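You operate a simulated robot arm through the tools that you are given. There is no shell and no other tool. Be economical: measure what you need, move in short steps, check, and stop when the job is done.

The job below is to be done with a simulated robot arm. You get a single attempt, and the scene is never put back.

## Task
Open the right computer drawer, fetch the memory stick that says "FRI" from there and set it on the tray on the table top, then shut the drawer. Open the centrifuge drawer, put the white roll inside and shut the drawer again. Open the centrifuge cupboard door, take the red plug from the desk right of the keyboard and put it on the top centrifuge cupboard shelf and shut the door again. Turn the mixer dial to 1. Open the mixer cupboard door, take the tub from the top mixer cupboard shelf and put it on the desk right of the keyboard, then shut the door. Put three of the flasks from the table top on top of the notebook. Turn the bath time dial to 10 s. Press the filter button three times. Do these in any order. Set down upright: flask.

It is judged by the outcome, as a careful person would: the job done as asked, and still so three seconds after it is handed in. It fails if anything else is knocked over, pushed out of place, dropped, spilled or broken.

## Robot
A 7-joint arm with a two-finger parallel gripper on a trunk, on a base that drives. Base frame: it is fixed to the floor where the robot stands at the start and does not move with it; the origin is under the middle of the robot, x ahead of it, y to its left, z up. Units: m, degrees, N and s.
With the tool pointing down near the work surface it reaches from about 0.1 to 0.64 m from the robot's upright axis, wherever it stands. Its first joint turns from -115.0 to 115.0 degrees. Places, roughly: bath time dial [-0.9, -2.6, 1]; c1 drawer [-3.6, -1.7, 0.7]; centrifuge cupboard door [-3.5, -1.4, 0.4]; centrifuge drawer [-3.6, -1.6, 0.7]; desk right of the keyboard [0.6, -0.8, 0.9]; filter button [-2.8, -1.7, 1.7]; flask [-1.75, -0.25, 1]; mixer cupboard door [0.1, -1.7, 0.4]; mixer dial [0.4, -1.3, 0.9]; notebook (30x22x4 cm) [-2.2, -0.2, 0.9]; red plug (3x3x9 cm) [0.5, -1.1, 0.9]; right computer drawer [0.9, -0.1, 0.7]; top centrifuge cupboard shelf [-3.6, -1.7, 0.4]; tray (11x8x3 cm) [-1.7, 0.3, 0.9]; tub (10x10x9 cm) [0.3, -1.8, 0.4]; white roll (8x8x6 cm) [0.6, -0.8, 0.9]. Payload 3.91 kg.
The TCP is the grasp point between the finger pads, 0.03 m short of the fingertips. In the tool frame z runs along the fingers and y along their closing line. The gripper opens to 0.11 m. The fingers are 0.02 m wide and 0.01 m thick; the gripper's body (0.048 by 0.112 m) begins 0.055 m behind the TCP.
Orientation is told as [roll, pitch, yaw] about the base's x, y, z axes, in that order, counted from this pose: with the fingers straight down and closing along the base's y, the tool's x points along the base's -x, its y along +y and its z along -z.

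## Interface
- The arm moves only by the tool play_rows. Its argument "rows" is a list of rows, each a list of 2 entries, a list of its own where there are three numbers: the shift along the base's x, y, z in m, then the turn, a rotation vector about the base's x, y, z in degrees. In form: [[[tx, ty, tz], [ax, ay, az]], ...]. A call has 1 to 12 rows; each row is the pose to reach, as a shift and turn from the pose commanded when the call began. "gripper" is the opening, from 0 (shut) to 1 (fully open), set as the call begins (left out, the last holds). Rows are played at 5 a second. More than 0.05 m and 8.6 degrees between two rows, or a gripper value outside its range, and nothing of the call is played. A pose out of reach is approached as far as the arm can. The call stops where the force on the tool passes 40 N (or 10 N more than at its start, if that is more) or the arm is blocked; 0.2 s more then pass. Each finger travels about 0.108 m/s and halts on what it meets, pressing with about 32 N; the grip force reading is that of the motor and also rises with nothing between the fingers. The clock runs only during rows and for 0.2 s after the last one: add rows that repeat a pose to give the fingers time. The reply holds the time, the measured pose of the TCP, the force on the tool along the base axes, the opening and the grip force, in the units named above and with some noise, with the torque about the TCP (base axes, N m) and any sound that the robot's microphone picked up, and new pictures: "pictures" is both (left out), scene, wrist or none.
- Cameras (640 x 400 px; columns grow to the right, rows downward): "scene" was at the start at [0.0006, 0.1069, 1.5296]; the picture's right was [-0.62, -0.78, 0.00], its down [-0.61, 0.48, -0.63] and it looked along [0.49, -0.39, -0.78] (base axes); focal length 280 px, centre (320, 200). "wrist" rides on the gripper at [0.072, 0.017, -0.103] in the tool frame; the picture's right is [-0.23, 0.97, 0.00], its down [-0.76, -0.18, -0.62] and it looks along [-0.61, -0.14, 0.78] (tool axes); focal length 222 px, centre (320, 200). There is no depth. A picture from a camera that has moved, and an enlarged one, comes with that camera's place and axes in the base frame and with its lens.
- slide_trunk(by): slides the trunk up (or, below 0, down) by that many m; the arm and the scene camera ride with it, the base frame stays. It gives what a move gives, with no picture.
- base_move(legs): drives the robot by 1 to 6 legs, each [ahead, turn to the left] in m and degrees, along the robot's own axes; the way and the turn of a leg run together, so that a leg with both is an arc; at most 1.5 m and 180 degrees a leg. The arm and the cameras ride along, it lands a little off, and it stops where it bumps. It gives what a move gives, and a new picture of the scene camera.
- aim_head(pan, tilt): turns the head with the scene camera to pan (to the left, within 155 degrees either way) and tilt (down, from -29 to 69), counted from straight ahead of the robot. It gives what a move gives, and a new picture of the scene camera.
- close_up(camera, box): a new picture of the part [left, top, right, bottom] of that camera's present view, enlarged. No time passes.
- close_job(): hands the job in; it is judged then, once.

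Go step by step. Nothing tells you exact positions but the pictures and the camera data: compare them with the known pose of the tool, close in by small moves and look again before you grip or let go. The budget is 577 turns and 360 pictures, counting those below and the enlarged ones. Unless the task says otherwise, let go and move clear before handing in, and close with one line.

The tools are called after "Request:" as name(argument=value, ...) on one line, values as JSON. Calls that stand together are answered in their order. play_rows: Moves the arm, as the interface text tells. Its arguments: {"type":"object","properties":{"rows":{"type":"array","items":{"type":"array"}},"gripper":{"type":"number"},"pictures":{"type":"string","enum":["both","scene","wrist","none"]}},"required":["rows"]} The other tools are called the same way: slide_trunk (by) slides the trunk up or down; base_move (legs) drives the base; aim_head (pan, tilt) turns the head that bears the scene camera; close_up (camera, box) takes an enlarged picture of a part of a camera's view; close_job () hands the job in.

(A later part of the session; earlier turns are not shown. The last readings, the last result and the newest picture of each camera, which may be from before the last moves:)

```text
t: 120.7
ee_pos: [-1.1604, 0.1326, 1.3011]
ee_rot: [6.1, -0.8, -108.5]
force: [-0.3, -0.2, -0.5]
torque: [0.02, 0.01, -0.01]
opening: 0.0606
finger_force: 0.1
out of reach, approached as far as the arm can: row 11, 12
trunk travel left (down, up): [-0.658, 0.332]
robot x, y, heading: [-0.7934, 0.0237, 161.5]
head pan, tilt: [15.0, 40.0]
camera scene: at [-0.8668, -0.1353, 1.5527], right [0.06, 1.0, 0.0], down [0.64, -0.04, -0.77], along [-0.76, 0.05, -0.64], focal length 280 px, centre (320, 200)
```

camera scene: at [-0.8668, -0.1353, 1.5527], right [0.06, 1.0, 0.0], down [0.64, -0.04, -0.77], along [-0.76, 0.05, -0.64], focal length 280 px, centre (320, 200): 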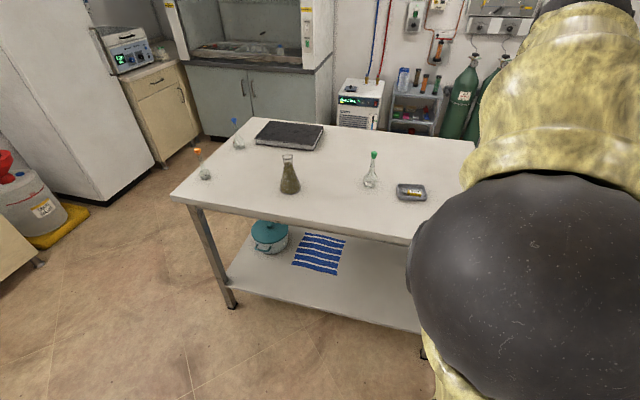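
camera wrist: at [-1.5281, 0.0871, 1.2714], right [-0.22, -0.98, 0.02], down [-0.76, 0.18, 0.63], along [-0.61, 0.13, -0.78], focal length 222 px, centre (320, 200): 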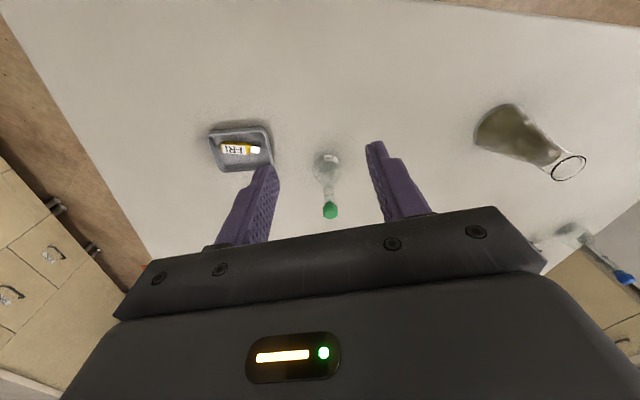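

Request:
play_rows(rows=[[[-0.024, 0.008, 0], [2.53, 7.6, 0]], [[-0.048, 0.016, 0], [5.06, 15.2, 0]], [[-0.072, 0.024, 0], [7.58, 22.8, 0]], [[-0.096, 0.032, 0], [10.1, 30.4, 0]], [[-0.12, 0.04, 0], [12.6, 38, 0]], [[-0.144, 0.048, 0], [15.2, 45.6, 0]], [[-0.168, 0.056, 0], [17.7, 53.2, 0]], [[-0.192, 0.064, 0], [20.2, 60.7, 0]], [[-0.216, 0.072, 0], [22.8, 68.3, 0]], [[-0.24, 0.08, 0], [25.3, 75.9, 0]], [[-0.264, 0.088, 0], [27.8, 83.5, 0]]], pictures="scene")

```text
t: 123.1
ee_pos: [-1.3991, 0.1957, 1.3043]
ee_rot: [-79.4, 5.1, -106.1]
force: [-0.3, 2.0, 2.0]
torque: [-0.16, -0.09, 0.09]
opening: 0.0602
finger_force: 0.0
out of reach, approached as far as the arm can: row 10, 11
trunk travel left (down, up): [-0.658, 0.332]
robot x, y, heading: [-0.7924, 0.0237, 161.7]
head pan, tilt: [15.0, 40.0]
camera scene: at [-0.8675, -0.1354, 1.5527], right [0.06, 1.0, 0.0], down [0.64, -0.04, -0.77], along [-0.76, 0.05, -0.64], focal length 280 px, centre (320, 200)
```

scene: 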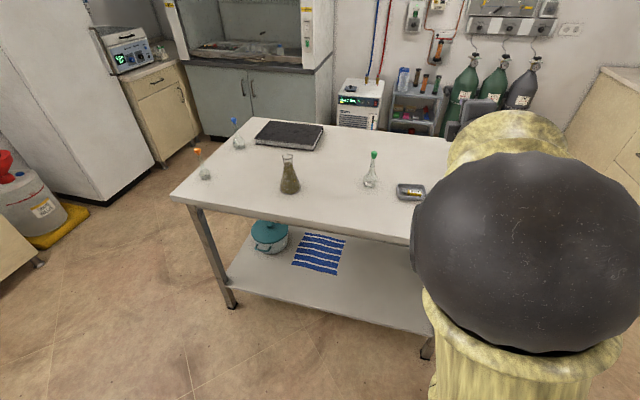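

Request:
play_rows(rows=[[[-0.04, 0.013, -0.02], [0, 0, 0]], [[-0.08, 0.027, -0.04], [0, 0, 0]], [[-0.12, 0.04, -0.06], [0, 0, 0]], [[-0.16, 0.053, -0.08], [0, 0, 0]], [[-0.2, 0.067, -0.1], [0, 0, 0]], [[-0.24, 0.08, -0.1], [0, 0, 0]]], pictures="scene")

```text
t: 124.5
ee_pos: [-1.4081, 0.1756, 1.2977]
ee_rot: [-81.6, -0.2, -109.0]
force: [-0.1, 0.4, -0.2]
torque: [0.01, 0.04, 0.05]
opening: 0.0605
finger_force: 0.1
out of reach, approached as far as the arm can: row 1, 2, 3, 4, 5, 6
trunk travel left (down, up): [-0.658, 0.332]
robot x, y, heading: [-0.7877, 0.0214, 161.3]
head pan, tilt: [15.0, 40.0]
camera scene: at [-0.8671, -0.1351, 1.5527], right [0.06, 1.0, 0.0], down [0.64, -0.04, -0.77], along [-0.76, 0.05, -0.64], focal length 280 px, centre (320, 200)
```

scene: 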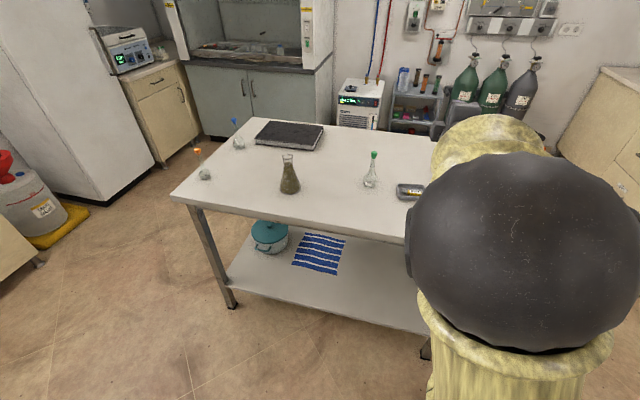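

I want a proper look at the arm's posture to see what limits it.

Request:
aim_head(pan=-25, tilt=60)

Request:
aim_head(pan=-25, tilt=15)

```text
t: 125.6
ee_pos: [-1.4087, 0.1754, 1.2988]
ee_rot: [-81.5, -0.1, -109.0]
force: [0.2, 0.6, -0.6]
torque: [-0.01, 0.0, -0.02]
opening: 0.0605
finger_force: 0.0
trunk travel left (down, up): [-0.658, 0.332]
robot x, y, heading: [-0.7935, 0.0213, 161.3]
head pan, tilt: [-25.0, 60.0]
camera scene: at [-0.8308, -0.0946, 1.526], right [0.69, 0.73, 0.0], down [0.63, -0.6, -0.5], along [-0.36, 0.34, -0.87], focal length 280 px, centre (320, 200)
```

scene: 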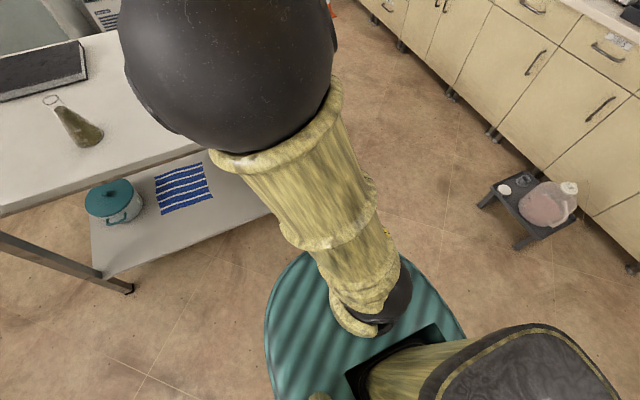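

```text
t: 126.7
ee_pos: [-1.4095, 0.1755, 1.2977]
ee_rot: [-81.5, -0.1, -109.0]
force: [-1.7, -0.2, -0.4]
torque: [-0.01, -0.02, -0.01]
opening: 0.0604
finger_force: 0.0
trunk travel left (down, up): [-0.658, 0.332]
robot x, y, heading: [-0.7914, 0.0235, 161.7]
head pan, tilt: [-25.0, 15.0]
camera scene: at [-0.8502, -0.0761, 1.5922], right [0.69, 0.73, 0.0], down [0.19, -0.18, -0.97], along [-0.7, 0.66, -0.26], focal length 280 px, centre (320, 200)
```

scene: 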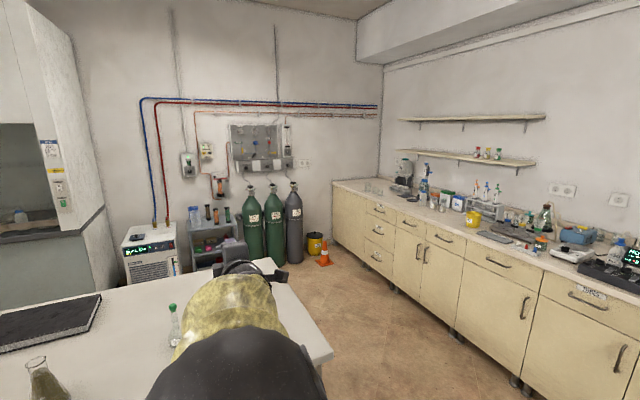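

The picture suggests the wrist can't bend through straight, and it's now on the wrong side. I'll swing the tool out sideways and then down, which should bring the wrist back to the good branch.

Request:
play_rows(rows=[[[0.012, -0.023, 0], [0, 0, 8.2]], [[0.024, -0.046, 0], [0, 0, 16.4]], [[0.036, -0.069, 0], [0, 0, 24.6]], [[0.048, -0.092, 0], [0, 0, 32.8]], [[0.06, -0.115, 0], [0, 0, 41]], [[0.072, -0.138, 0], [0, 0, 49.2]], [[0.084, -0.161, 0], [0, 0, 57.4]], [[0.096, -0.184, 0], [0, 0, 65.6]], [[0.108, -0.207, 0], [0, 0, 73.8]], [[0.12, -0.23, 0], [0, 0, 82]], [[0.126, -0.25, 0], [0, 0, 90]]], pictures="none")

```text
t: 129.1
ee_pos: [-1.2798, -0.0767, 1.2996]
ee_rot: [-81.6, -0.1, -18.8]
force: [-0.2, 0.3, -0.4]
torque: [-0.01, -0.01, -0.03]
opening: 0.0608
finger_force: 0.1
out of reach, approached as far as the arm can: row 11
trunk travel left (down, up): [-0.658, 0.332]
robot x, y, heading: [-0.7897, 0.0221, 161.6]
head pan, tilt: [-25.0, 15.0]
```

Request:
play_rows(rows=[[[0.005, 0.017, -0.018], [7.8, -2.6, 0]], [[0.01, 0.034, -0.036], [15.6, -5.2, 0]], [[0.015, 0.051, -0.054], [23.4, -7.8, 0]], [[0.02, 0.068, -0.072], [31.2, -10.4, 0]], [[0.025, 0.085, -0.09], [39, -13, 0]], [[0.03, 0.102, -0.108], [46.8, -15.6, 0]], [[0.035, 0.119, -0.126], [54.6, -18.2, 0]], [[0.04, 0.136, -0.144], [62.4, -20.8, 0]], [[0.045, 0.153, -0.162], [70.2, -23.4, 0]], [[0.05, 0.17, -0.18], [78, -26, 0]], [[0.06, 0.19, -0.2], [81, -27, 0]]], pictures="none")

Request:
play_rows(rows=[[[-0.045, 0.015, 0], [0, 0, 0]], [[-0.09, 0.03, 0], [0, 0, 0]], [[-0.135, 0.045, 0], [0, 0, 0]], [[-0.18, 0.06, 0], [0, 0, 0]]], pictures="none")

```text
t: 131.5
ee_pos: [-1.2099, 0.1083, 1.1028]
ee_rot: [3.3, 0.8, -18.6]
force: [0.1, -0.9, 0.0]
torque: [0.03, -0.01, 0.02]
opening: 0.0604
finger_force: 0.1
out of reach, approached as far as the arm can: row 11
trunk travel left (down, up): [-0.658, 0.332]
robot x, y, heading: [-0.7878, 0.0204, 161.3]
head pan, tilt: [-25.0, 15.0]
```

```text
t: 132.5
ee_pos: [-1.2374, 0.0911, 1.1503]
ee_rot: [2.1, 1.2, -18.5]
force: [-0.6, -0.6, 0.7]
torque: [0.04, 0.0, -0.01]
opening: 0.0603
finger_force: 0.1
out of reach, approached as far as the arm can: row 1, 2, 3, 4
trunk travel left (down, up): [-0.658, 0.332]
robot x, y, heading: [-0.7904, 0.0244, 161.3]
head pan, tilt: [-25.0, 15.0]
```

Request:
aim_head(pan=-25, tilt=50)

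```text
t: 133.5
ee_pos: [-1.2362, 0.0919, 1.1489]
ee_rot: [1.9, 1.1, -18.7]
force: [0.1, -1.1, -0.8]
torque: [-0.01, -0.02, -0.06]
opening: 0.0603
finger_force: 0.0
trunk travel left (down, up): [-0.658, 0.332]
robot x, y, heading: [-0.7937, 0.0204, 161.5]
head pan, tilt: [-25.0, 50.0]
camera scene: at [-0.8383, -0.0874, 1.5386], right [0.69, 0.73, 0.0], down [0.56, -0.53, -0.64], along [-0.47, 0.44, -0.77], focal length 280 px, centre (320, 200)
```

scene: 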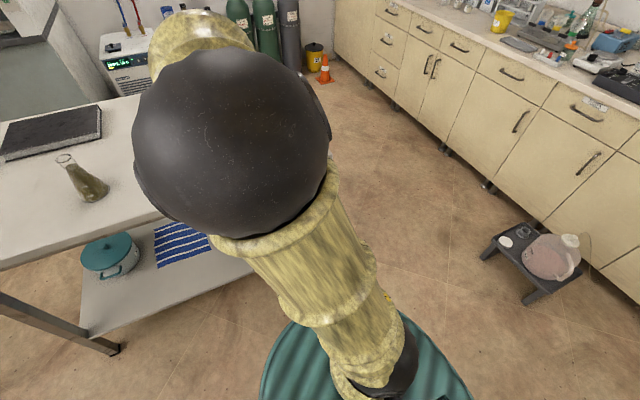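

Request:
play_rows(rows=[[[0, 0, 0], [0, 0, 8.5]], [[0, 0, 0], [0, 0, 17]], [[0, 0, 0], [0, 0, 25.5]], [[0, 0, 0], [0, 0, 34]], [[0, 0, 0], [0, 0, 42.5]], [[0, 0, 0], [0, 0, 51]], [[0, 0, 0], [0, 0, 59.5]], [[0, 0, 0], [0, 0, 68]], [[0, 0, 0], [0, 0, 76.5]], [[0, 0, 0], [0, 0, 85]]], pictures="none")

Request:
play_rows(rows=[[[-0.03, 0.01, 0], [-2, 0, 0]], [[-0.06, 0.02, 0], [-2, 0, 0]], [[-0.09, 0.03, 0], [-2, 0, 0]], [[-0.12, 0.04, 0], [-2, 0, 0]]], pictures="none")

```text
t: 135.7
ee_pos: [-1.2379, 0.0941, 1.1501]
ee_rot: [3.7, 0.4, 66.5]
force: [0.1, 0.1, 0.0]
torque: [-0.01, 0.01, -0.03]
opening: 0.0605
finger_force: 0.0
out of reach, approached as far as the arm can: row 1, 2, 3
trunk travel left (down, up): [-0.658, 0.332]
robot x, y, heading: [-0.7889, 0.0219, 161.6]
head pan, tilt: [-25.0, 50.0]
```

```text
t: 136.7
ee_pos: [-1.2537, 0.0892, 1.1692]
ee_rot: [3.1, 2.3, 66.4]
force: [-0.2, -0.4, 1.0]
torque: [-0.01, 0.01, 0.03]
opening: 0.0603
finger_force: 0.0
out of reach, approached as far as the arm can: row 1, 2, 3, 4
trunk travel left (down, up): [-0.658, 0.332]
robot x, y, heading: [-0.7929, 0.0213, 161.3]
head pan, tilt: [-25.0, 50.0]
```

Turning the yaw freely didn't help, so the shoulder joint is probably wound to one side. I'll swing the arm out to the left, extend it there and come back extended, to unwind it.

Request:
play_rows(rows=[[[0.003, -0.04, 0], [0, 0, 6]], [[0.01, -0.08, 0], [0, 0, 12]], [[0.021, -0.12, 0], [0, 0, 18]], [[0.035, -0.16, 0], [0, 0, 24]], [[0.053, -0.2, 0], [0, 0, 30]], [[0.075, -0.24, 0], [0, 0, 36]], [[0.1, -0.28, 0], [0, 0, 42]], [[0.13, -0.318, 0], [0, 0, 48]], [[0.162, -0.355, 0], [0, 0, 54]], [[0.197, -0.39, 0], [0, 0, 60]], [[0.235, -0.42, 0], [0, 0, 66]], [[0.255, -0.46, 0], [0, 0, 70]]], pictures="none")

Request:
play_rows(rows=[[[-0.02, -0.036, 0], [0, 0, 0]], [[-0.04, -0.072, 0], [0, 0, 0]], [[-0.06, -0.108, 0], [0, 0, 0]]], pictures="none")

```text
t: 139.3
ee_pos: [-1.0058, -0.3636, 1.1903]
ee_rot: [4.8, 5.5, 135.9]
force: [0.6, 0.6, 0.5]
torque: [0.03, -0.01, -0.02]
opening: 0.0604
finger_force: 0.1
trunk travel left (down, up): [-0.658, 0.332]
robot x, y, heading: [-0.7922, 0.0199, 161.5]
head pan, tilt: [-25.0, 50.0]
```

```text
t: 140.1
ee_pos: [-1.0088, -0.3706, 1.1922]
ee_rot: [4.6, 5.0, 136.6]
force: [-0.2, 0.1, 0.2]
torque: [0.0, -0.02, 0.02]
opening: 0.0606
finger_force: 0.1
out of reach, approached as far as the arm can: row 1, 2, 3
trunk travel left (down, up): [-0.658, 0.332]
robot x, y, heading: [-0.7952, 0.0193, 161.6]
head pan, tilt: [-25.0, 50.0]
```

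Working through the numbers, the upper arm never leans more than about 20° here, so the shoulder yaw must be wound to the right with the lean reversed. Sweeping the tool round to the right side and extending there should undo it.

Request:
play_rows(rows=[[[-0.039, 0.024, 0], [0, 0, -6]], [[-0.075, 0.053, 0], [0, 0, -12]], [[-0.1085, 0.085, 0], [0, 0, -18]], [[-0.138, 0.12, 0], [0, 0, -24]], [[-0.164, 0.158, 0], [0, 0, -30]], [[-0.1855, 0.199, 0], [0, 0, -36]], [[-0.203, 0.2416, 0], [0, 0, -42]], [[-0.2154, 0.286, 0], [0, 0, -48]], [[-0.2234, 0.331, 0], [0, 0, -54]], [[-0.2266, 0.377, 0], [0, 0, -60]], [[-0.225, 0.423, 0], [0, 0, -66]], [[-0.2186, 0.469, 0], [0, 0, -72]]], pictures="none")

Request:
play_rows(rows=[[[0.011, 0.0447, 0], [0, 0, -6]], [[0.027, 0.088, 0], [0, 0, -12]], [[0.047, 0.1294, 0], [0, 0, -18]], [[0.0715, 0.168, 0], [0, 0, -24]], [[0.1, 0.2047, 0], [0, 0, -30]], [[0.132, 0.238, 0], [0, 0, -36]], [[0.167, 0.2674, 0], [0, 0, -42]], [[0.205, 0.293, 0], [0, 0, -48]], [[0.246, 0.315, 0], [0, 0, -54]], [[0.2886, 0.332, 0], [0, 0, -60]], [[0.333, 0.345, 0], [0, 0, -66]], [[0.378, 0.353, 0], [0, 0, -72]]], pictures="none")

Request:
play_rows(rows=[[[-0.003, 0.04, 0], [0, 0, 0]], [[-0.006, 0.08, 0], [0, 0, 0]], [[-0.009, 0.12, 0], [0, 0, 0]], [[-0.012, 0.15, 0], [0, 0, 0]]], pictures="none")

```text
t: 142.7
ee_pos: [-1.2256, 0.0935, 1.1765]
ee_rot: [3.0, 2.4, 64.3]
force: [0.3, -1.0, 0.2]
torque: [0.0, 0.0, 0.01]
opening: 0.0602
finger_force: 0.0
trunk travel left (down, up): [-0.658, 0.332]
robot x, y, heading: [-0.792, 0.0211, 161.7]
head pan, tilt: [-25.0, 50.0]
```

```text
t: 145.3
ee_pos: [-0.8717, 0.3086, 1.1687]
ee_rot: [4.8, 5.5, -5.4]
force: [0.5, -0.3, 0.1]
torque: [0.07, -0.03, -0.03]
opening: 0.0606
finger_force: 0.0
out of reach, approached as far as the arm can: row 3, 4, 5, 6, 7, 8, 9, 10, 11, 12
trunk travel left (down, up): [-0.658, 0.332]
robot x, y, heading: [-0.7927, 0.0221, 161.5]
head pan, tilt: [-25.0, 50.0]
```

```text
t: 146.3
ee_pos: [-0.8762, 0.3287, 1.2215]
ee_rot: [5.0, 6.9, -5.3]
force: [1.6, 2.3, -1.0]
torque: [-0.1, 0.13, 0.03]
opening: 0.0606
finger_force: 0.0
out of reach, approached as far as the arm can: row 1, 2, 3, 4
trunk travel left (down, up): [-0.658, 0.332]
robot x, y, heading: [-0.7903, 0.0258, 161.4]
head pan, tilt: [-25.0, 50.0]
```

Still limited. The flip happened when I tilted the tool near the body, so I'll retrace that exact path backwards: first front centre with the old yaw.

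Request:
play_rows(rows=[[[-0.0287, -0.0257, 0], [0, 0, -8.5]], [[-0.0574, -0.0514, 0], [0, 0, -17]], [[-0.0861, -0.0771, 0], [0, 0, -25.5]], [[-0.1148, -0.1028, 0], [0, 0, -34]], [[-0.1435, -0.1285, 0], [0, 0, -42.5]], [[-0.1722, -0.1542, 0], [0, 0, -51]], [[-0.2009, -0.1799, 0], [0, 0, -59.5]], [[-0.2296, -0.2056, 0], [0, 0, -68]], [[-0.2583, -0.2313, 0], [0, 0, -76.5]], [[-0.287, -0.257, 0], [0, 0, -85]], [[-0.3157, -0.2827, 0], [0, 0, -93.5]], [[-0.3444, -0.3084, 0], [0, 0, -102]]], pictures="none")

Request:
play_rows(rows=[[[0, 0, 0], [0, 0, -8.5]], [[0, 0, 0], [0, 0, -17]], [[0, 0, 0], [0, 0, -25.5]], [[0, 0, 0], [0, 0, -34]], [[0, 0, 0], [0, 0, -42.5]], [[0, 0, 0], [0, 0, -51]], [[0, 0, 0], [0, 0, -59.5]], [[0, 0, 0], [0, 0, -68]], [[0, 0, 0], [0, 0, -73]]], pictures="none")

```text
t: 148.9
ee_pos: [-1.2143, 0.0103, 1.2183]
ee_rot: [4.6, 1.8, -107.7]
force: [0.2, 0.0, 0.1]
torque: [0.01, 0.01, 0.0]
opening: 0.0605
finger_force: 0.0
out of reach, approached as far as the arm can: row 1, 2, 3, 4, 5, 6, 7, 8, 9, 10, 11, 12
trunk travel left (down, up): [-0.658, 0.332]
robot x, y, heading: [-0.7914, 0.0242, 161.3]
head pan, tilt: [-25.0, 50.0]
```

```text
t: 150.9
ee_pos: [-1.2133, 0.0099, 1.2207]
ee_rot: [4.7, 1.9, 179.2]
force: [-0.5, 0.1, -0.1]
torque: [0.0, 0.0, 0.0]
opening: 0.0606
finger_force: 0.0
trunk travel left (down, up): [-0.658, 0.332]
robot x, y, heading: [-0.7896, 0.0192, 161.8]
head pan, tilt: [-25.0, 50.0]
```

Request:
play_rows(rows=[[[-0.02, 0.007, -0.015], [0, 7.5, 0]], [[-0.04, 0.014, -0.03], [0, 15, 0]], [[-0.06, 0.021, -0.045], [0, 22.5, 0]], [[-0.08, 0.028, -0.06], [0, 30, 0]], [[-0.1, 0.035, -0.075], [0, 37.5, 0]], [[-0.129, 0.044, -0.1], [0, 45, 0]], [[-0.129, 0.044, -0.1], [0, 45, 0]]], pictures="none")

Request:
play_rows(rows=[[[0.025, -0.02, -0.005], [0, 0, 2]], [[0.05, -0.04, -0.01], [0, 0, 4]], [[0.075, -0.06, -0.015], [0, 0, 6]], [[0.1, -0.08, -0.02], [0, 0, 8]], [[0.125, -0.1, -0.025], [0, 0, 10]], [[0.15, -0.12, -0.025], [0, 0, 10]]], pictures="scene")

```text
t: 152.5
ee_pos: [-1.3412, 0.0555, 1.1181]
ee_rot: [5.1, -43.2, 179.1]
force: [0.4, 0.5, -0.5]
torque: [-0.02, 0.01, 0.01]
opening: 0.0604
finger_force: 0.0
trunk travel left (down, up): [-0.658, 0.332]
robot x, y, heading: [-0.7899, 0.0194, 161.4]
head pan, tilt: [-25.0, 50.0]
```

```text
t: 153.9
ee_pos: [-1.1944, -0.0651, 1.0961]
ee_rot: [5.1, -42.9, -171.0]
force: [-0.1, -0.1, -0.8]
torque: [0.0, 0.02, -0.01]
opening: 0.0605
finger_force: 0.0
out of reach, approached as far as the arm can: row 6
trunk travel left (down, up): [-0.658, 0.332]
robot x, y, heading: [-0.7896, 0.0198, 161.2]
head pan, tilt: [-25.0, 50.0]
camera scene: at [-0.8377, -0.0879, 1.5385], right [0.69, 0.73, 0.0], down [0.56, -0.53, -0.64], along [-0.47, 0.44, -0.77], focal length 280 px, centre (320, 200)
```

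scene: 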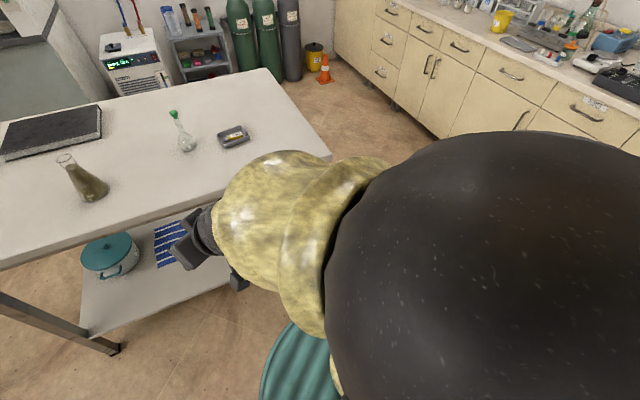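

The elbow is on the right side now, as it was when the flip began. I'll untilt the tool from here.

Request:
play_rows(rows=[[[0, 0.01, 0.013], [1.1, -7, 0]], [[0, 0.02, 0.026], [2.2, -14, 0]], [[0, 0.03, 0.039], [3.3, -21, 0]], [[0, 0.045, 0.052], [4.4, -28, 0]], [[0, 0.06, 0.065], [5.5, -35, 0]], [[0, 0.075, 0.08], [6.7, -42.5, 0]]], pictures="none")

Request:
play_rows(rows=[[[-0.03, 0.01, -0.01], [0, 0, 0]], [[-0.06, 0.02, -0.02], [0, 0, 0]], [[-0.09, 0.03, -0.03], [0, 0, 0]], [[-0.12, 0.04, -0.04], [0, 0, 0]], [[-0.15, 0.05, -0.05], [0, 0, 0]]], pictures="scene")

```text
t: 155.3
ee_pos: [-1.1948, 0.0089, 1.1771]
ee_rot: [5.3, 0.1, -170.9]
force: [-0.5, -0.8, -0.1]
torque: [-0.02, 0.02, -0.03]
opening: 0.0607
finger_force: 0.0
out of reach, approached as far as the arm can: row 1
trunk travel left (down, up): [-0.658, 0.332]
robot x, y, heading: [-0.7949, 0.0216, 161.5]
head pan, tilt: [-25.0, 50.0]
```

```text
t: 156.5
ee_pos: [-1.2505, 0.029, 1.1571]
ee_rot: [5.3, -0.1, -171.0]
force: [0.6, 0.5, 0.6]
torque: [0.02, 0.0, 0.0]
opening: 0.0606
finger_force: 0.0
out of reach, approached as far as the arm can: row 2, 3, 4, 5
trunk travel left (down, up): [-0.658, 0.332]
robot x, y, heading: [-0.7919, 0.0207, 161.4]
head pan, tilt: [-25.0, 50.0]
camera scene: at [-0.8383, -0.0874, 1.5385], right [0.69, 0.73, 0.0], down [0.56, -0.53, -0.64], along [-0.47, 0.44, -0.77], focal length 280 px, centre (320, 200)
```

scene: 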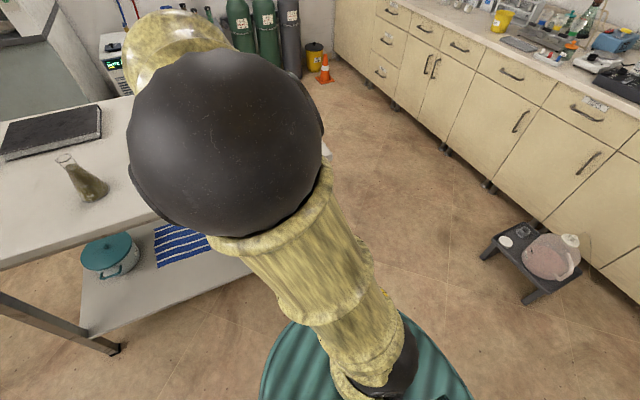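

I think I understand it: the first joint's range is centred on the robot's right side, so targets left of straight ahead force a back-leaning shoulder. To recover, I'll go left, pull in until the upper arm is vertical, sweep close-in to the right, and then extend.

Request:
play_rows(rows=[[[0.02, -0.046, 0.01], [0, 0, 5]], [[0.026, -0.092, 0.02], [0, 0, 10]], [[0.0375, -0.137, 0.03], [0, 0, 15]], [[0.0535, -0.18, 0.04], [0, 0, 20]], [[0.0735, -0.221, 0.05], [0, 0, 25]], [[0.0985, -0.26, 0.06], [0, 0, 30]], [[0.1265, -0.297, 0.07], [0, 0, 35]], [[0.1585, -0.33, 0.08], [0, 0, 40]], [[0.1935, -0.359, 0.09], [0, 0, 45]], [[0.2315, -0.385, 0.1], [0, 0, 50]], [[0.2645, -0.358, 0.1], [0, 0, 55]], [[0.2865, -0.318, 0.1], [0, 0, 60]]], pictures="none")

```text
refused: row 1 steps farther than a row can; nothing moved
```

Request:
play_rows(rows=[[[0.012, -0.044, 0.01], [0, 0, 5]], [[0.024, -0.089, 0.02], [0, 0, 10]], [[0.037, -0.134, 0.03], [0, 0, 15]], [[0.0525, -0.178, 0.04], [0, 0, 20]], [[0.0725, -0.22, 0.05], [0, 0, 25]], [[0.0975, -0.259, 0.06], [0, 0, 30]], [[0.1255, -0.296, 0.07], [0, 0, 35]], [[0.1575, -0.33, 0.08], [0, 0, 40]], [[0.1925, -0.359, 0.09], [0, 0, 45]], [[0.2305, -0.385, 0.1], [0, 0, 50]], [[0.2635, -0.358, 0.1], [0, 0, 55]], [[0.2855, -0.318, 0.1], [0, 0, 60]]], pictures="none")

```text
t: 159.1
ee_pos: [-0.9782, -0.282, 1.2616]
ee_rot: [7.2, -0.6, -112.9]
force: [0.9, 1.6, 0.4]
torque: [-0.08, 0.1, -0.02]
opening: 0.0607
finger_force: 0.0
trunk travel left (down, up): [-0.658, 0.332]
robot x, y, heading: [-0.7905, 0.0232, 161.4]
head pan, tilt: [-25.0, 50.0]
```

Request:
play_rows(rows=[[[0.025, 0.042, 0], [0, 0, 0]], [[0.05, 0.084, 0], [0, 0, 0]], [[0.0137, 0.112, 0], [0, 0, -5]], [[-0.0173, 0.145, 0], [0, 0, -10]], [[-0.042, 0.183, 0], [0, 0, -15]], [[-0.0596, 0.2247, 0], [0, 0, -20]], [[-0.0698, 0.2688, 0], [0, 0, -25]], [[-0.0721, 0.3141, 0], [0, 0, -30]], [[-0.0666, 0.359, 0], [0, 0, -35]], [[-0.0534, 0.4024, 0], [0, 0, -40]], [[-0.0328, 0.4428, 0], [0, 0, -45]], [[-0.0055, 0.479, 0], [0, 0, -50]]], pictures="scene")

```text
t: 161.7
ee_pos: [-1.0281, 0.2532, 1.2386]
ee_rot: [5.8, -1.9, -160.4]
force: [0.0, 0.3, 0.3]
torque: [-0.04, 0.02, 0.01]
opening: 0.0606
finger_force: 0.1
out of reach, approached as far as the arm can: row 2, 3, 4, 5, 6, 7, 8, 9, 10, 11, 12
trunk travel left (down, up): [-0.658, 0.332]
robot x, y, heading: [-0.7906, 0.0216, 161.7]
head pan, tilt: [-25.0, 50.0]
camera scene: at [-0.8369, -0.0854, 1.5387], right [0.69, 0.73, 0.0], down [0.56, -0.53, -0.64], along [-0.47, 0.44, -0.77], focal length 280 px, centre (320, 200)
```

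scene: 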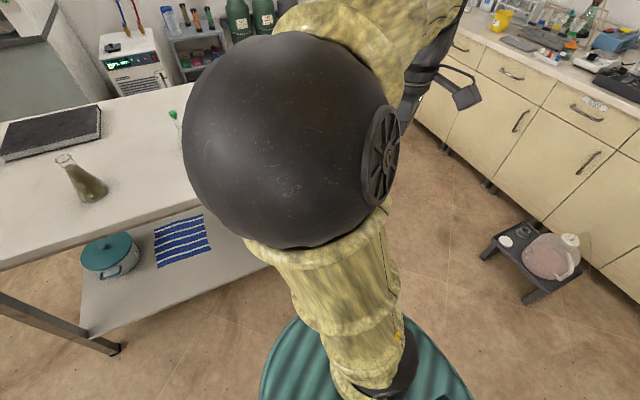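

The forearm now points to the right. I'll continue the sweep to the right and then extend.

Request:
play_rows(rows=[[[0.0345, 0.028, 0], [0, 0, -5]], [[0.0725, 0.054, 0], [0, 0, -10]], [[0.114, 0.0744, 0], [0, 0, -15]], [[0.1575, 0.0884, 0], [0, 0, -20]], [[0.203, 0.0964, 0], [0, 0, -25]], [[0.249, 0.0984, 0], [0, 0, -30]], [[0.2948, 0.0934, 0], [0, 0, -35]]], pictures="none")

Request:
play_rows(rows=[[[0.01, 0.04, 0], [0, 0, 0]], [[0.02, 0.08, 0], [0, 0, 0]], [[0.03, 0.12, 0], [0, 0, 0]], [[0.04, 0.16, 0], [0, 0, 0]], [[0.05, 0.2, 0], [0, 0, 0]]], pictures="scene")

```text
t: 163.3
ee_pos: [-0.8738, 0.2826, 1.2198]
ee_rot: [4.0, -7.5, 166.3]
force: [0.0, 0.5, 0.2]
torque: [0.01, 0.0, -0.01]
opening: 0.0604
finger_force: 0.1
out of reach, approached as far as the arm can: row 1, 2, 3, 4, 5, 6, 7
trunk travel left (down, up): [-0.658, 0.332]
robot x, y, heading: [-0.7887, 0.0207, 161.5]
head pan, tilt: [-25.0, 50.0]
```

```text
t: 164.7
ee_pos: [-0.8406, 0.4947, 1.1856]
ee_rot: [9.6, -13.7, 169.2]
force: [0.7, 0.0, -0.5]
torque: [-0.05, 0.0, 0.01]
opening: 0.0604
finger_force: 0.0
out of reach, approached as far as the arm can: row 1, 2, 3
trunk travel left (down, up): [-0.658, 0.332]
robot x, y, heading: [-0.791, 0.0219, 161.5]
head pan, tilt: [-25.0, 50.0]
stopped in row 5: the arm was blocked; the commanded pose is now the measured one
camera scene: at [-0.8374, -0.0869, 1.5386], right [0.69, 0.73, 0.0], down [0.56, -0.53, -0.64], along [-0.47, 0.44, -0.77], focal length 280 px, centre (320, 200)
```

scene: 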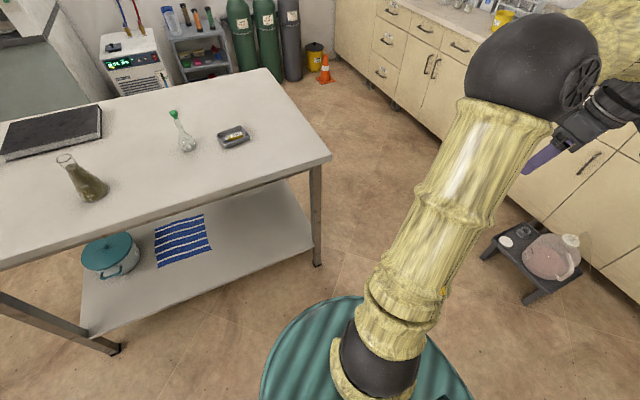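

Unwound: the upper arm leans normally again. I'll make the tool vertical and sweep back to the front, extended.

Request:
play_rows(rows=[[[0.0, 0.0, 0], [2.3, -5, 0]], [[0, 0, 0], [4.6, -10, 0]], [[0, 0, 0], [6.9, -15.2, 0]], [[0, 0, 0], [6.9, -15.2, 0]]], pictures="none")

```text
t: 165.7
ee_pos: [-0.8395, 0.4945, 1.1863]
ee_rot: [0.0, 0.2, 170.4]
force: [0.5, -0.8, 0.6]
torque: [0.03, -0.02, -0.04]
opening: 0.0604
finger_force: 0.1
trunk travel left (down, up): [-0.658, 0.332]
robot x, y, heading: [-0.7893, 0.0241, 161.4]
head pan, tilt: [-25.0, 50.0]
```

Everything reaches cleanly now. I'll bring the arm to front-right, then drive so the green flask sits front-right of me.

Request:
play_rows(rows=[[[-0.028, -0.0275, 0], [0, 0, -3.6]], [[-0.074, -0.038, 0], [0, 0, -7.2]], [[-0.1186, -0.0535, 0], [0, 0, -10.8]], [[-0.161, -0.0735, 0], [0, 0, -14.4]], [[-0.2016, -0.0975, 0], [0, 0, -18]], [[-0.239, -0.1255, 0], [0, 0, -21.6]], [[-0.2737, -0.158, 0], [0, 0, -25.2]], [[-0.3, -0.1875, 0], [0, 0, -29]]], pictures="none")

Request:
base_move(legs=[[0, 58], [0.54, 0], [0, -58]])

Request:
aim_head(pan=-10, tilt=40)

```text
t: 167.5
ee_pos: [-1.1414, 0.3044, 1.1868]
ee_rot: [0.0, 0.1, 141.5]
force: [-0.4, 0.4, -0.5]
torque: [0.0, -0.01, 0.0]
opening: 0.0605
finger_force: 0.1
trunk travel left (down, up): [-0.658, 0.332]
robot x, y, heading: [-0.7941, 0.0238, 161.5]
head pan, tilt: [-25.0, 50.0]
```

```text
t: 175.8
ee_pos: [-1.5594, -0.0348, 1.1875]
ee_rot: [-0.1, 0.0, 141.4]
force: [0.1, 0.4, 0.0]
torque: [0.0, -0.02, -0.02]
opening: 0.0606
finger_force: 0.1
trunk travel left (down, up): [-0.658, 0.332]
robot x, y, heading: [-1.2117, -0.3194, 161.2]
head pan, tilt: [-25.0, 50.0]
camera scene: at [-1.2573, -0.4299, 1.5385], right [0.69, 0.72, 0.0], down [0.55, -0.53, -0.64], along [-0.46, 0.44, -0.77], focal length 280 px, centre (320, 200)
```

scene: 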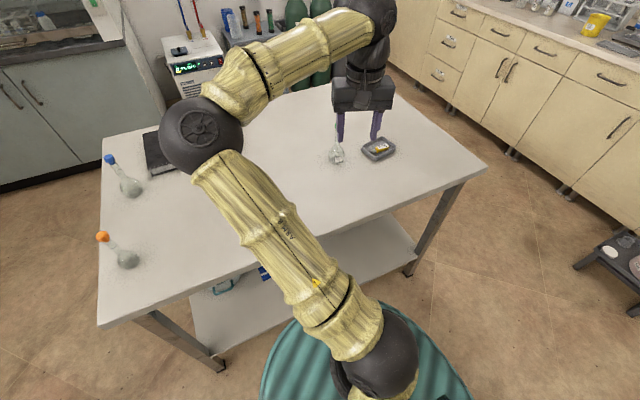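

```text
t: 176.6
ee_pos: [-1.5572, -0.0343, 1.1853]
ee_rot: [0.0, 0.1, 141.4]
force: [-0.6, -0.7, -0.4]
torque: [-0.03, 0.0, -0.02]
opening: 0.0607
finger_force: 0.1
trunk travel left (down, up): [-0.658, 0.332]
robot x, y, heading: [-1.2158, -0.3202, 161.2]
head pan, tilt: [-10.0, 40.0]
camera scene: at [-1.2761, -0.4423, 1.5526], right [0.48, 0.88, 0.0], down [0.56, -0.31, -0.77], along [-0.67, 0.37, -0.64], focal length 280 px, centre (320, 200)
```

scene: 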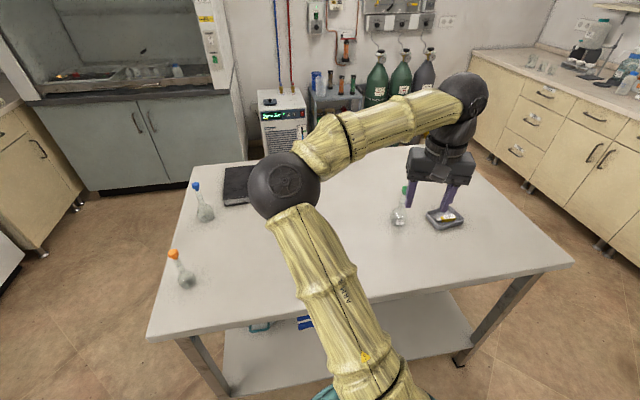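

The arm is in a good, extended posture. I'll tilt the tool 45° here towards the green flask.

Request:
play_rows(rows=[[[-0.01, 0.008, -0.015], [4.68, 5.85, 0]], [[-0.02, 0.016, -0.03], [9.36, 11.7, 0]], [[-0.03, 0.024, -0.045], [14.0, 17.5, 0]], [[-0.04, 0.032, -0.06], [18.7, 23.4, 0]], [[-0.055, 0.044, -0.075], [23.4, 29.2, 0]], [[-0.07, 0.056, -0.09], [28.1, 35.1, 0]], [[-0.085, 0.068, -0.105], [28.1, 35.1, 0]]], pictures="both")

```text
t: 178.2
ee_pos: [-1.6441, 0.0322, 1.0807]
ee_rot: [0.0, -44.9, 141.4]
force: [-0.1, -0.2, 0.1]
torque: [-0.02, 0.01, -0.03]
opening: 0.0605
finger_force: 0.1
trunk travel left (down, up): [-0.658, 0.332]
robot x, y, heading: [-1.2072, -0.319, 161.4]
head pan, tilt: [-10.0, 40.0]
camera scene: at [-1.2763, -0.442, 1.5527], right [0.48, 0.88, 0.0], down [0.56, -0.31, -0.77], along [-0.67, 0.37, -0.64], focal length 280 px, centre (320, 200)
camera wrist: at [-1.5577, -0.0566, 1.1039], right [-0.73, -0.66, 0.16], down [0.03, 0.2, 0.98], along [-0.68, 0.72, -0.13], focal length 222 px, centre (320, 200)
```

scene: 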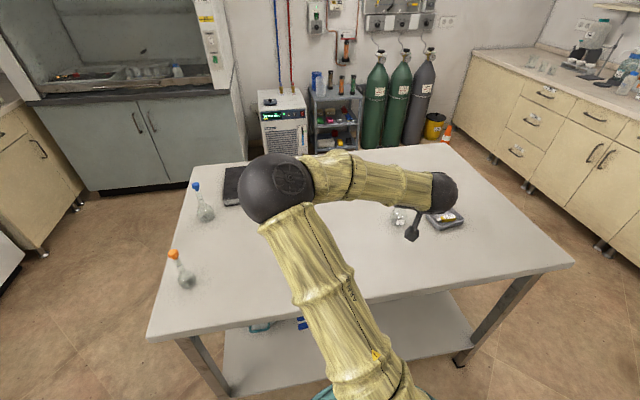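
wrist: 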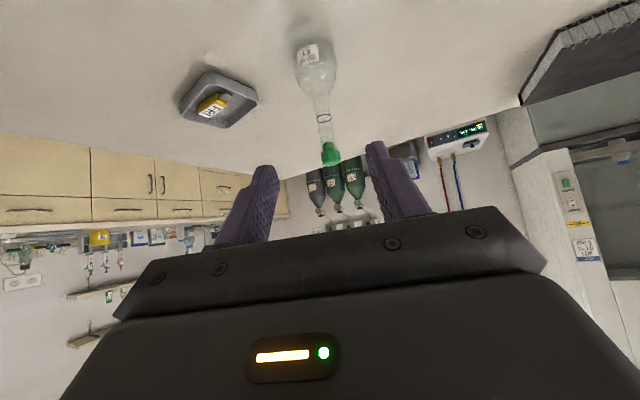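

The tilt works well here. The flask's neck is at (-1.75, 0.118, 0.975), so I'll approach along the tool axis.

Request:
play_rows(rows=[[[-0.022, 0.018, -0.022], [0, 0, 0]], [[-0.044, 0.036, -0.044], [0, 0, 0]], [[-0.066, 0.053, -0.066], [0, 0, 0]], [[-0.08, 0.065, -0.08], [0, 0, 0]]], pictures="both")

```text
t: 179.2
ee_pos: [-1.7231, 0.0976, 1.0002]
ee_rot: [-0.1, -44.8, 141.4]
force: [-0.2, -0.8, -0.2]
torque: [0.01, -0.02, 0.01]
opening: 0.0606
finger_force: 0.1
trunk travel left (down, up): [-0.658, 0.332]
robot x, y, heading: [-1.2109, -0.3153, 161.3]
head pan, tilt: [-10.0, 40.0]
camera scene: at [-1.2764, -0.4418, 1.5527], right [0.48, 0.88, 0.0], down [0.56, -0.31, -0.77], along [-0.67, 0.37, -0.64], focal length 280 px, centre (320, 200)
camera wrist: at [-1.6367, 0.0082, 1.024], right [-0.73, -0.66, 0.16], down [0.03, 0.2, 0.98], along [-0.68, 0.72, -0.13], focal length 222 px, centre (320, 200)
```

scene: 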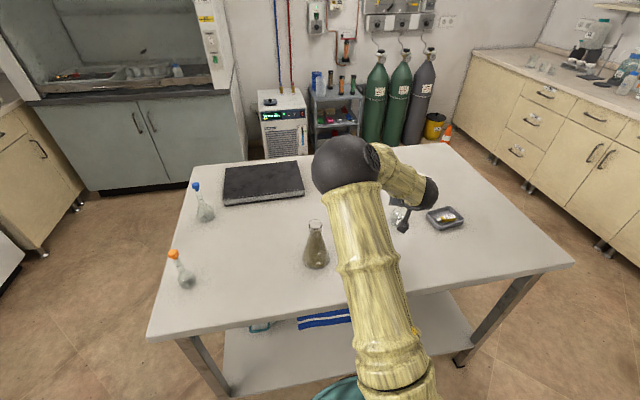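
wrist: 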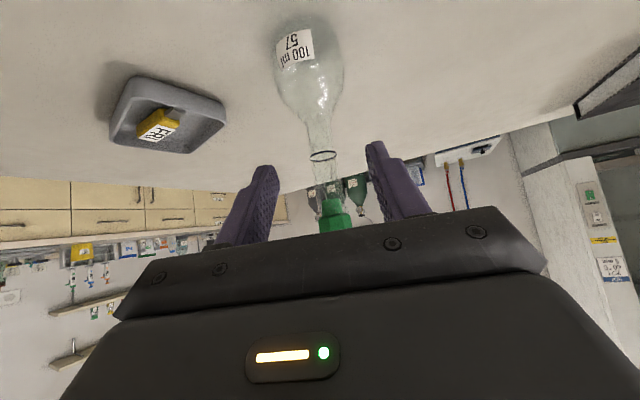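

The neck is between the fingertips. I'll move the last 3 cm and close gently.

Request:
play_rows(rows=[[[-0.012, 0.009, -0.013], [0, 0, 0]], [[-0.023, 0.0175, -0.024], [0, 0, 0]], [[-0.023, 0.0175, -0.024], [0, 0, 0]]], pictures="wrist")

Request:
play_rows(rows=[[[0, 0, 0], [0, 0, 0]], [[0, 0, 0], [0, 0, 0]], [[0, 0, 0], [0, 0, 0]], [[0, 0, 0], [0, 0, 0]]], gripper=0, pictures="both")

```text
t: 180.0
ee_pos: [-1.7464, 0.1147, 0.9757]
ee_rot: [-0.3, -44.9, 141.5]
force: [0.5, -0.4, -0.2]
torque: [0.01, -0.02, 0.02]
opening: 0.0608
finger_force: 0.1
trunk travel left (down, up): [-0.658, 0.332]
robot x, y, heading: [-1.2112, -0.3203, 161.3]
head pan, tilt: [-10.0, 40.0]
camera wrist: at [-1.6597, 0.0254, 1.0004], right [-0.73, -0.66, 0.16], down [0.03, 0.2, 0.98], along [-0.68, 0.72, -0.13], focal length 222 px, centre (320, 200)
```

wrist: 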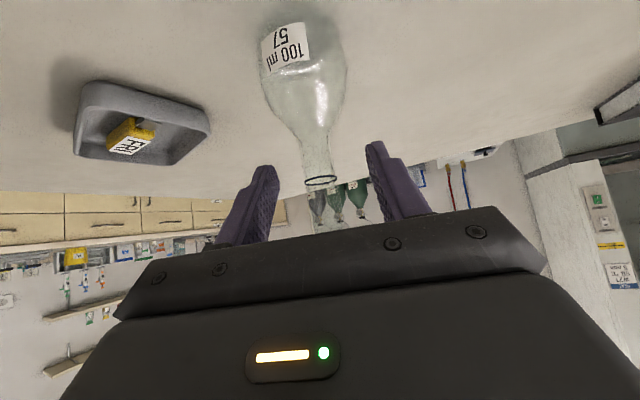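

```text
t: 181.0
ee_pos: [-1.7464, 0.1152, 0.9781]
ee_rot: [0.0, -44.7, 141.6]
force: [-0.4, -0.5, 0.1]
torque: [0.01, 0.02, 0.0]
opening: 0.0206
finger_force: 32.3
trunk travel left (down, up): [-0.658, 0.332]
robot x, y, heading: [-1.2082, -0.3218, 161.2]
head pan, tilt: [-10.0, 40.0]
camera scene: at [-1.2763, -0.4423, 1.5527], right [0.48, 0.88, 0.0], down [0.56, -0.31, -0.77], along [-0.67, 0.37, -0.64], focal length 280 px, centre (320, 200)
camera wrist: at [-1.6595, 0.0255, 1.0003], right [-0.73, -0.66, 0.16], down [0.03, 0.2, 0.98], along [-0.68, 0.72, -0.13], focal length 222 px, centre (320, 200)
```

scene: 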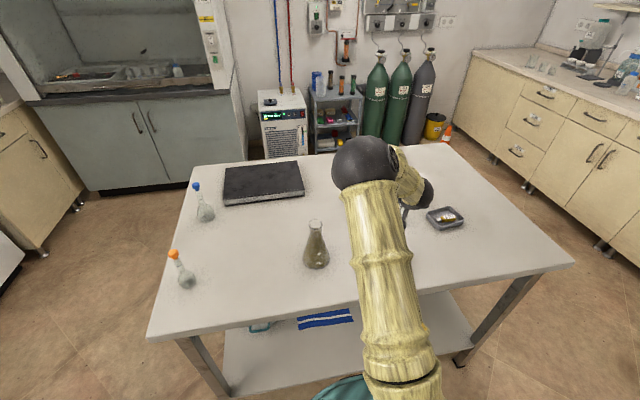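
wrist: 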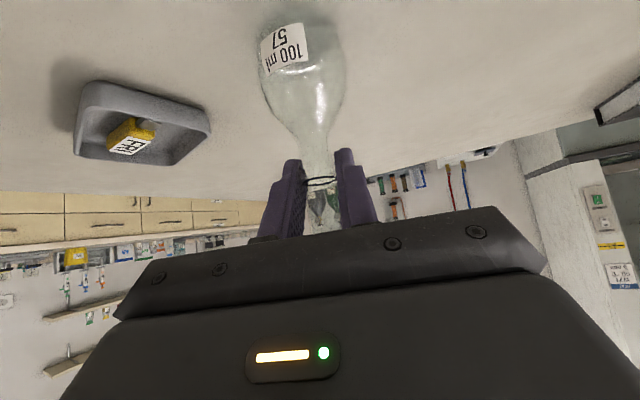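

The neck is gripped firmly. I'll lift the flask well above the other items and pull it in.

Request:
play_rows(rows=[[[0, 0, 0.03], [0, 0, 0]], [[0, 0, 0.07], [0, 0, 0]], [[0, 0, 0.115], [0, 0, 0]], [[0, 0, 0.16], [0, 0, 0]], [[0, 0, 0.205], [0, 0, 0]], [[0.02, -0.015, 0.24], [0, 0, 0]], [[0.05, -0.04, 0.26], [0, 0, 0]], [[0.085, -0.068, 0.26], [0, 0, 0]], [[0.12, -0.096, 0.26], [0, 0, 0]]], pictures="both")

```text
t: 183.0
ee_pos: [-1.6268, 0.0175, 1.236]
ee_rot: [-0.1, -44.8, 141.6]
force: [0.1, 0.3, -0.6]
torque: [-0.01, 0.01, -0.01]
opening: 0.0209
finger_force: 32.0
trunk travel left (down, up): [-0.658, 0.332]
robot x, y, heading: [-1.2117, -0.3191, 161.4]
head pan, tilt: [-10.0, 40.0]
camera scene: at [-1.2761, -0.4435, 1.5526], right [0.48, 0.88, 0.0], down [0.56, -0.31, -0.77], along [-0.67, 0.37, -0.64], focal length 280 px, centre (320, 200)
camera wrist: at [-1.5407, -0.072, 1.2596], right [-0.73, -0.66, 0.16], down [0.03, 0.2, 0.98], along [-0.68, 0.72, -0.13], focal length 222 px, centre (320, 200)
```

scene: 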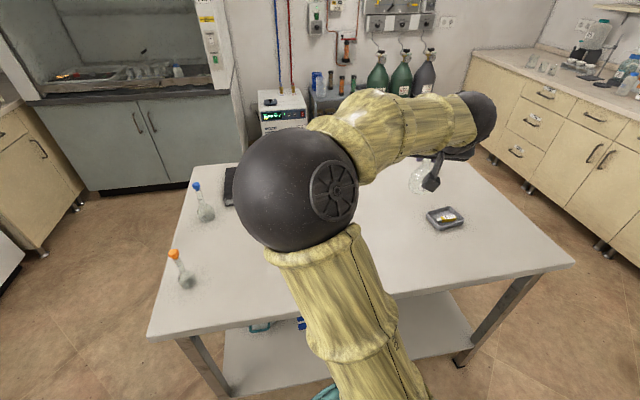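
wrist: 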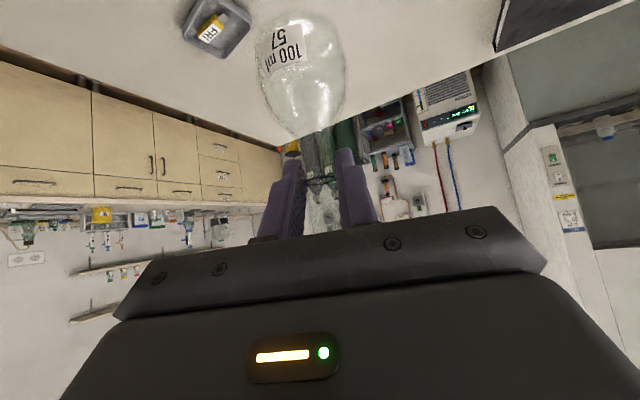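

The flask hangs upright in the grip. I'll drive round to the table's left end.

Request:
base_move(legs=[[-0.25, 0], [0, 86.3], [0.865, 0], [0, -69.9], [1.25, 0], [0, -106]])

```text
t: 206.0
ee_pos: [-2.2239, -0.7386, 1.2369]
ee_rot: [-0.1, -44.9, 52.8]
force: [0.2, 0.0, -1.4]
torque: [-0.03, -0.01, 0.03]
opening: 0.0184
finger_force: 32.1
trunk travel left (down, up): [-0.658, 0.332]
robot x, y, heading: [-2.5526, -1.1666, 72.5]
head pan, tilt: [-10.0, 40.0]
camera scene: at [-2.679, -1.0983, 1.5527], right [0.89, -0.46, 0.0], down [-0.3, -0.57, -0.77], along [0.35, 0.68, -0.64], focal length 280 px, centre (320, 200)
```

scene: 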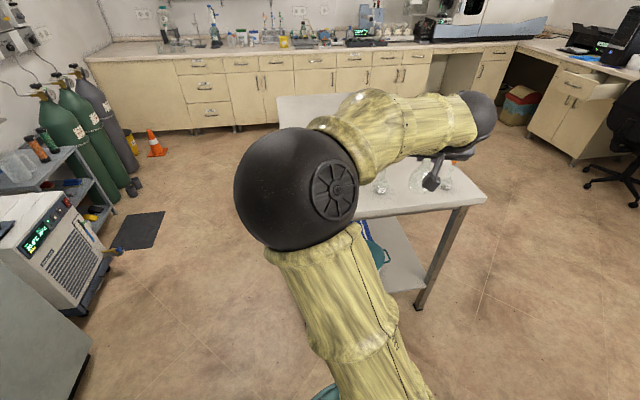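

Request:
base_move(legs=[[0.38, 0]])

Request:
aim_head(pan=-30, tilt=45)

Request:
play_rows(rows=[[[0, 0, 0], [0, 0, 0]]], pictures="wrist")

```text
t: 208.4
ee_pos: [-2.1103, -0.3728, 1.2357]
ee_rot: [-0.2, -44.8, 52.8]
force: [0.5, -0.4, -0.2]
torque: [0.0, 0.0, 0.0]
opening: 0.0187
finger_force: 32.5
trunk travel left (down, up): [-0.658, 0.332]
robot x, y, heading: [-2.4426, -0.8004, 72.9]
head pan, tilt: [-10.0, 40.0]
camera scene: at [-2.5649, -0.7331, 1.5527], right [0.89, -0.46, 0.0], down [-0.3, -0.57, -0.77], along [0.35, 0.68, -0.64], focal length 280 px, centre (320, 200)
```

scene: 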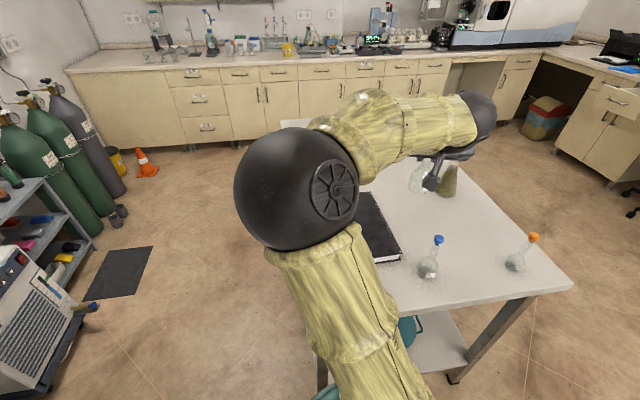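

```text
t: 209.2
ee_pos: [-2.1106, -0.3732, 1.2371]
ee_rot: [0.0, -44.8, 52.8]
force: [-0.1, 0.2, -0.4]
torque: [0.0, -0.03, -0.01]
opening: 0.0188
finger_force: 32.4
trunk travel left (down, up): [-0.658, 0.332]
robot x, y, heading: [-2.4417, -0.7993, 72.8]
head pan, tilt: [-30.0, 45.0]
camera scene: at [-2.5444, -0.7543, 1.5454], right [0.68, -0.73, 0.0], down [-0.52, -0.48, -0.71], along [0.52, 0.48, -0.71], focal length 280 px, centre (320, 200)
```

scene: 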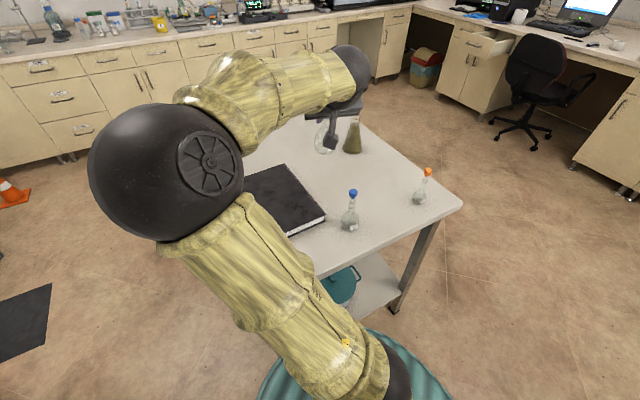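

```text
t: 209.7
ee_pos: [-2.1107, -0.3741, 1.2359]
ee_rot: [-0.1, -44.8, 52.8]
force: [-0.8, 0.0, -0.3]
torque: [0.0, -0.01, -0.04]
opening: 0.0186
finger_force: 31.9
trunk travel left (down, up): [-0.658, 0.332]
robot x, y, heading: [-2.4399, -0.8018, 72.8]
head pan, tilt: [-30.0, 45.0]
camera wrist: at [-2.2, -0.4618, 1.2595], right [-0.68, 0.72, 0.16], down [0.2, -0.03, 0.98], along [0.71, 0.7, -0.13], focal length 222 px, centre (320, 200)
```

wrist: 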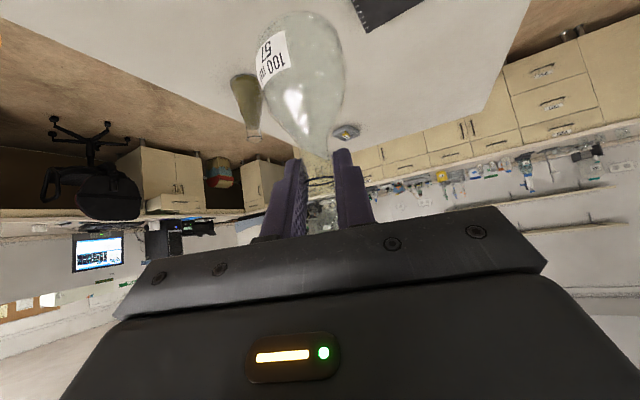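

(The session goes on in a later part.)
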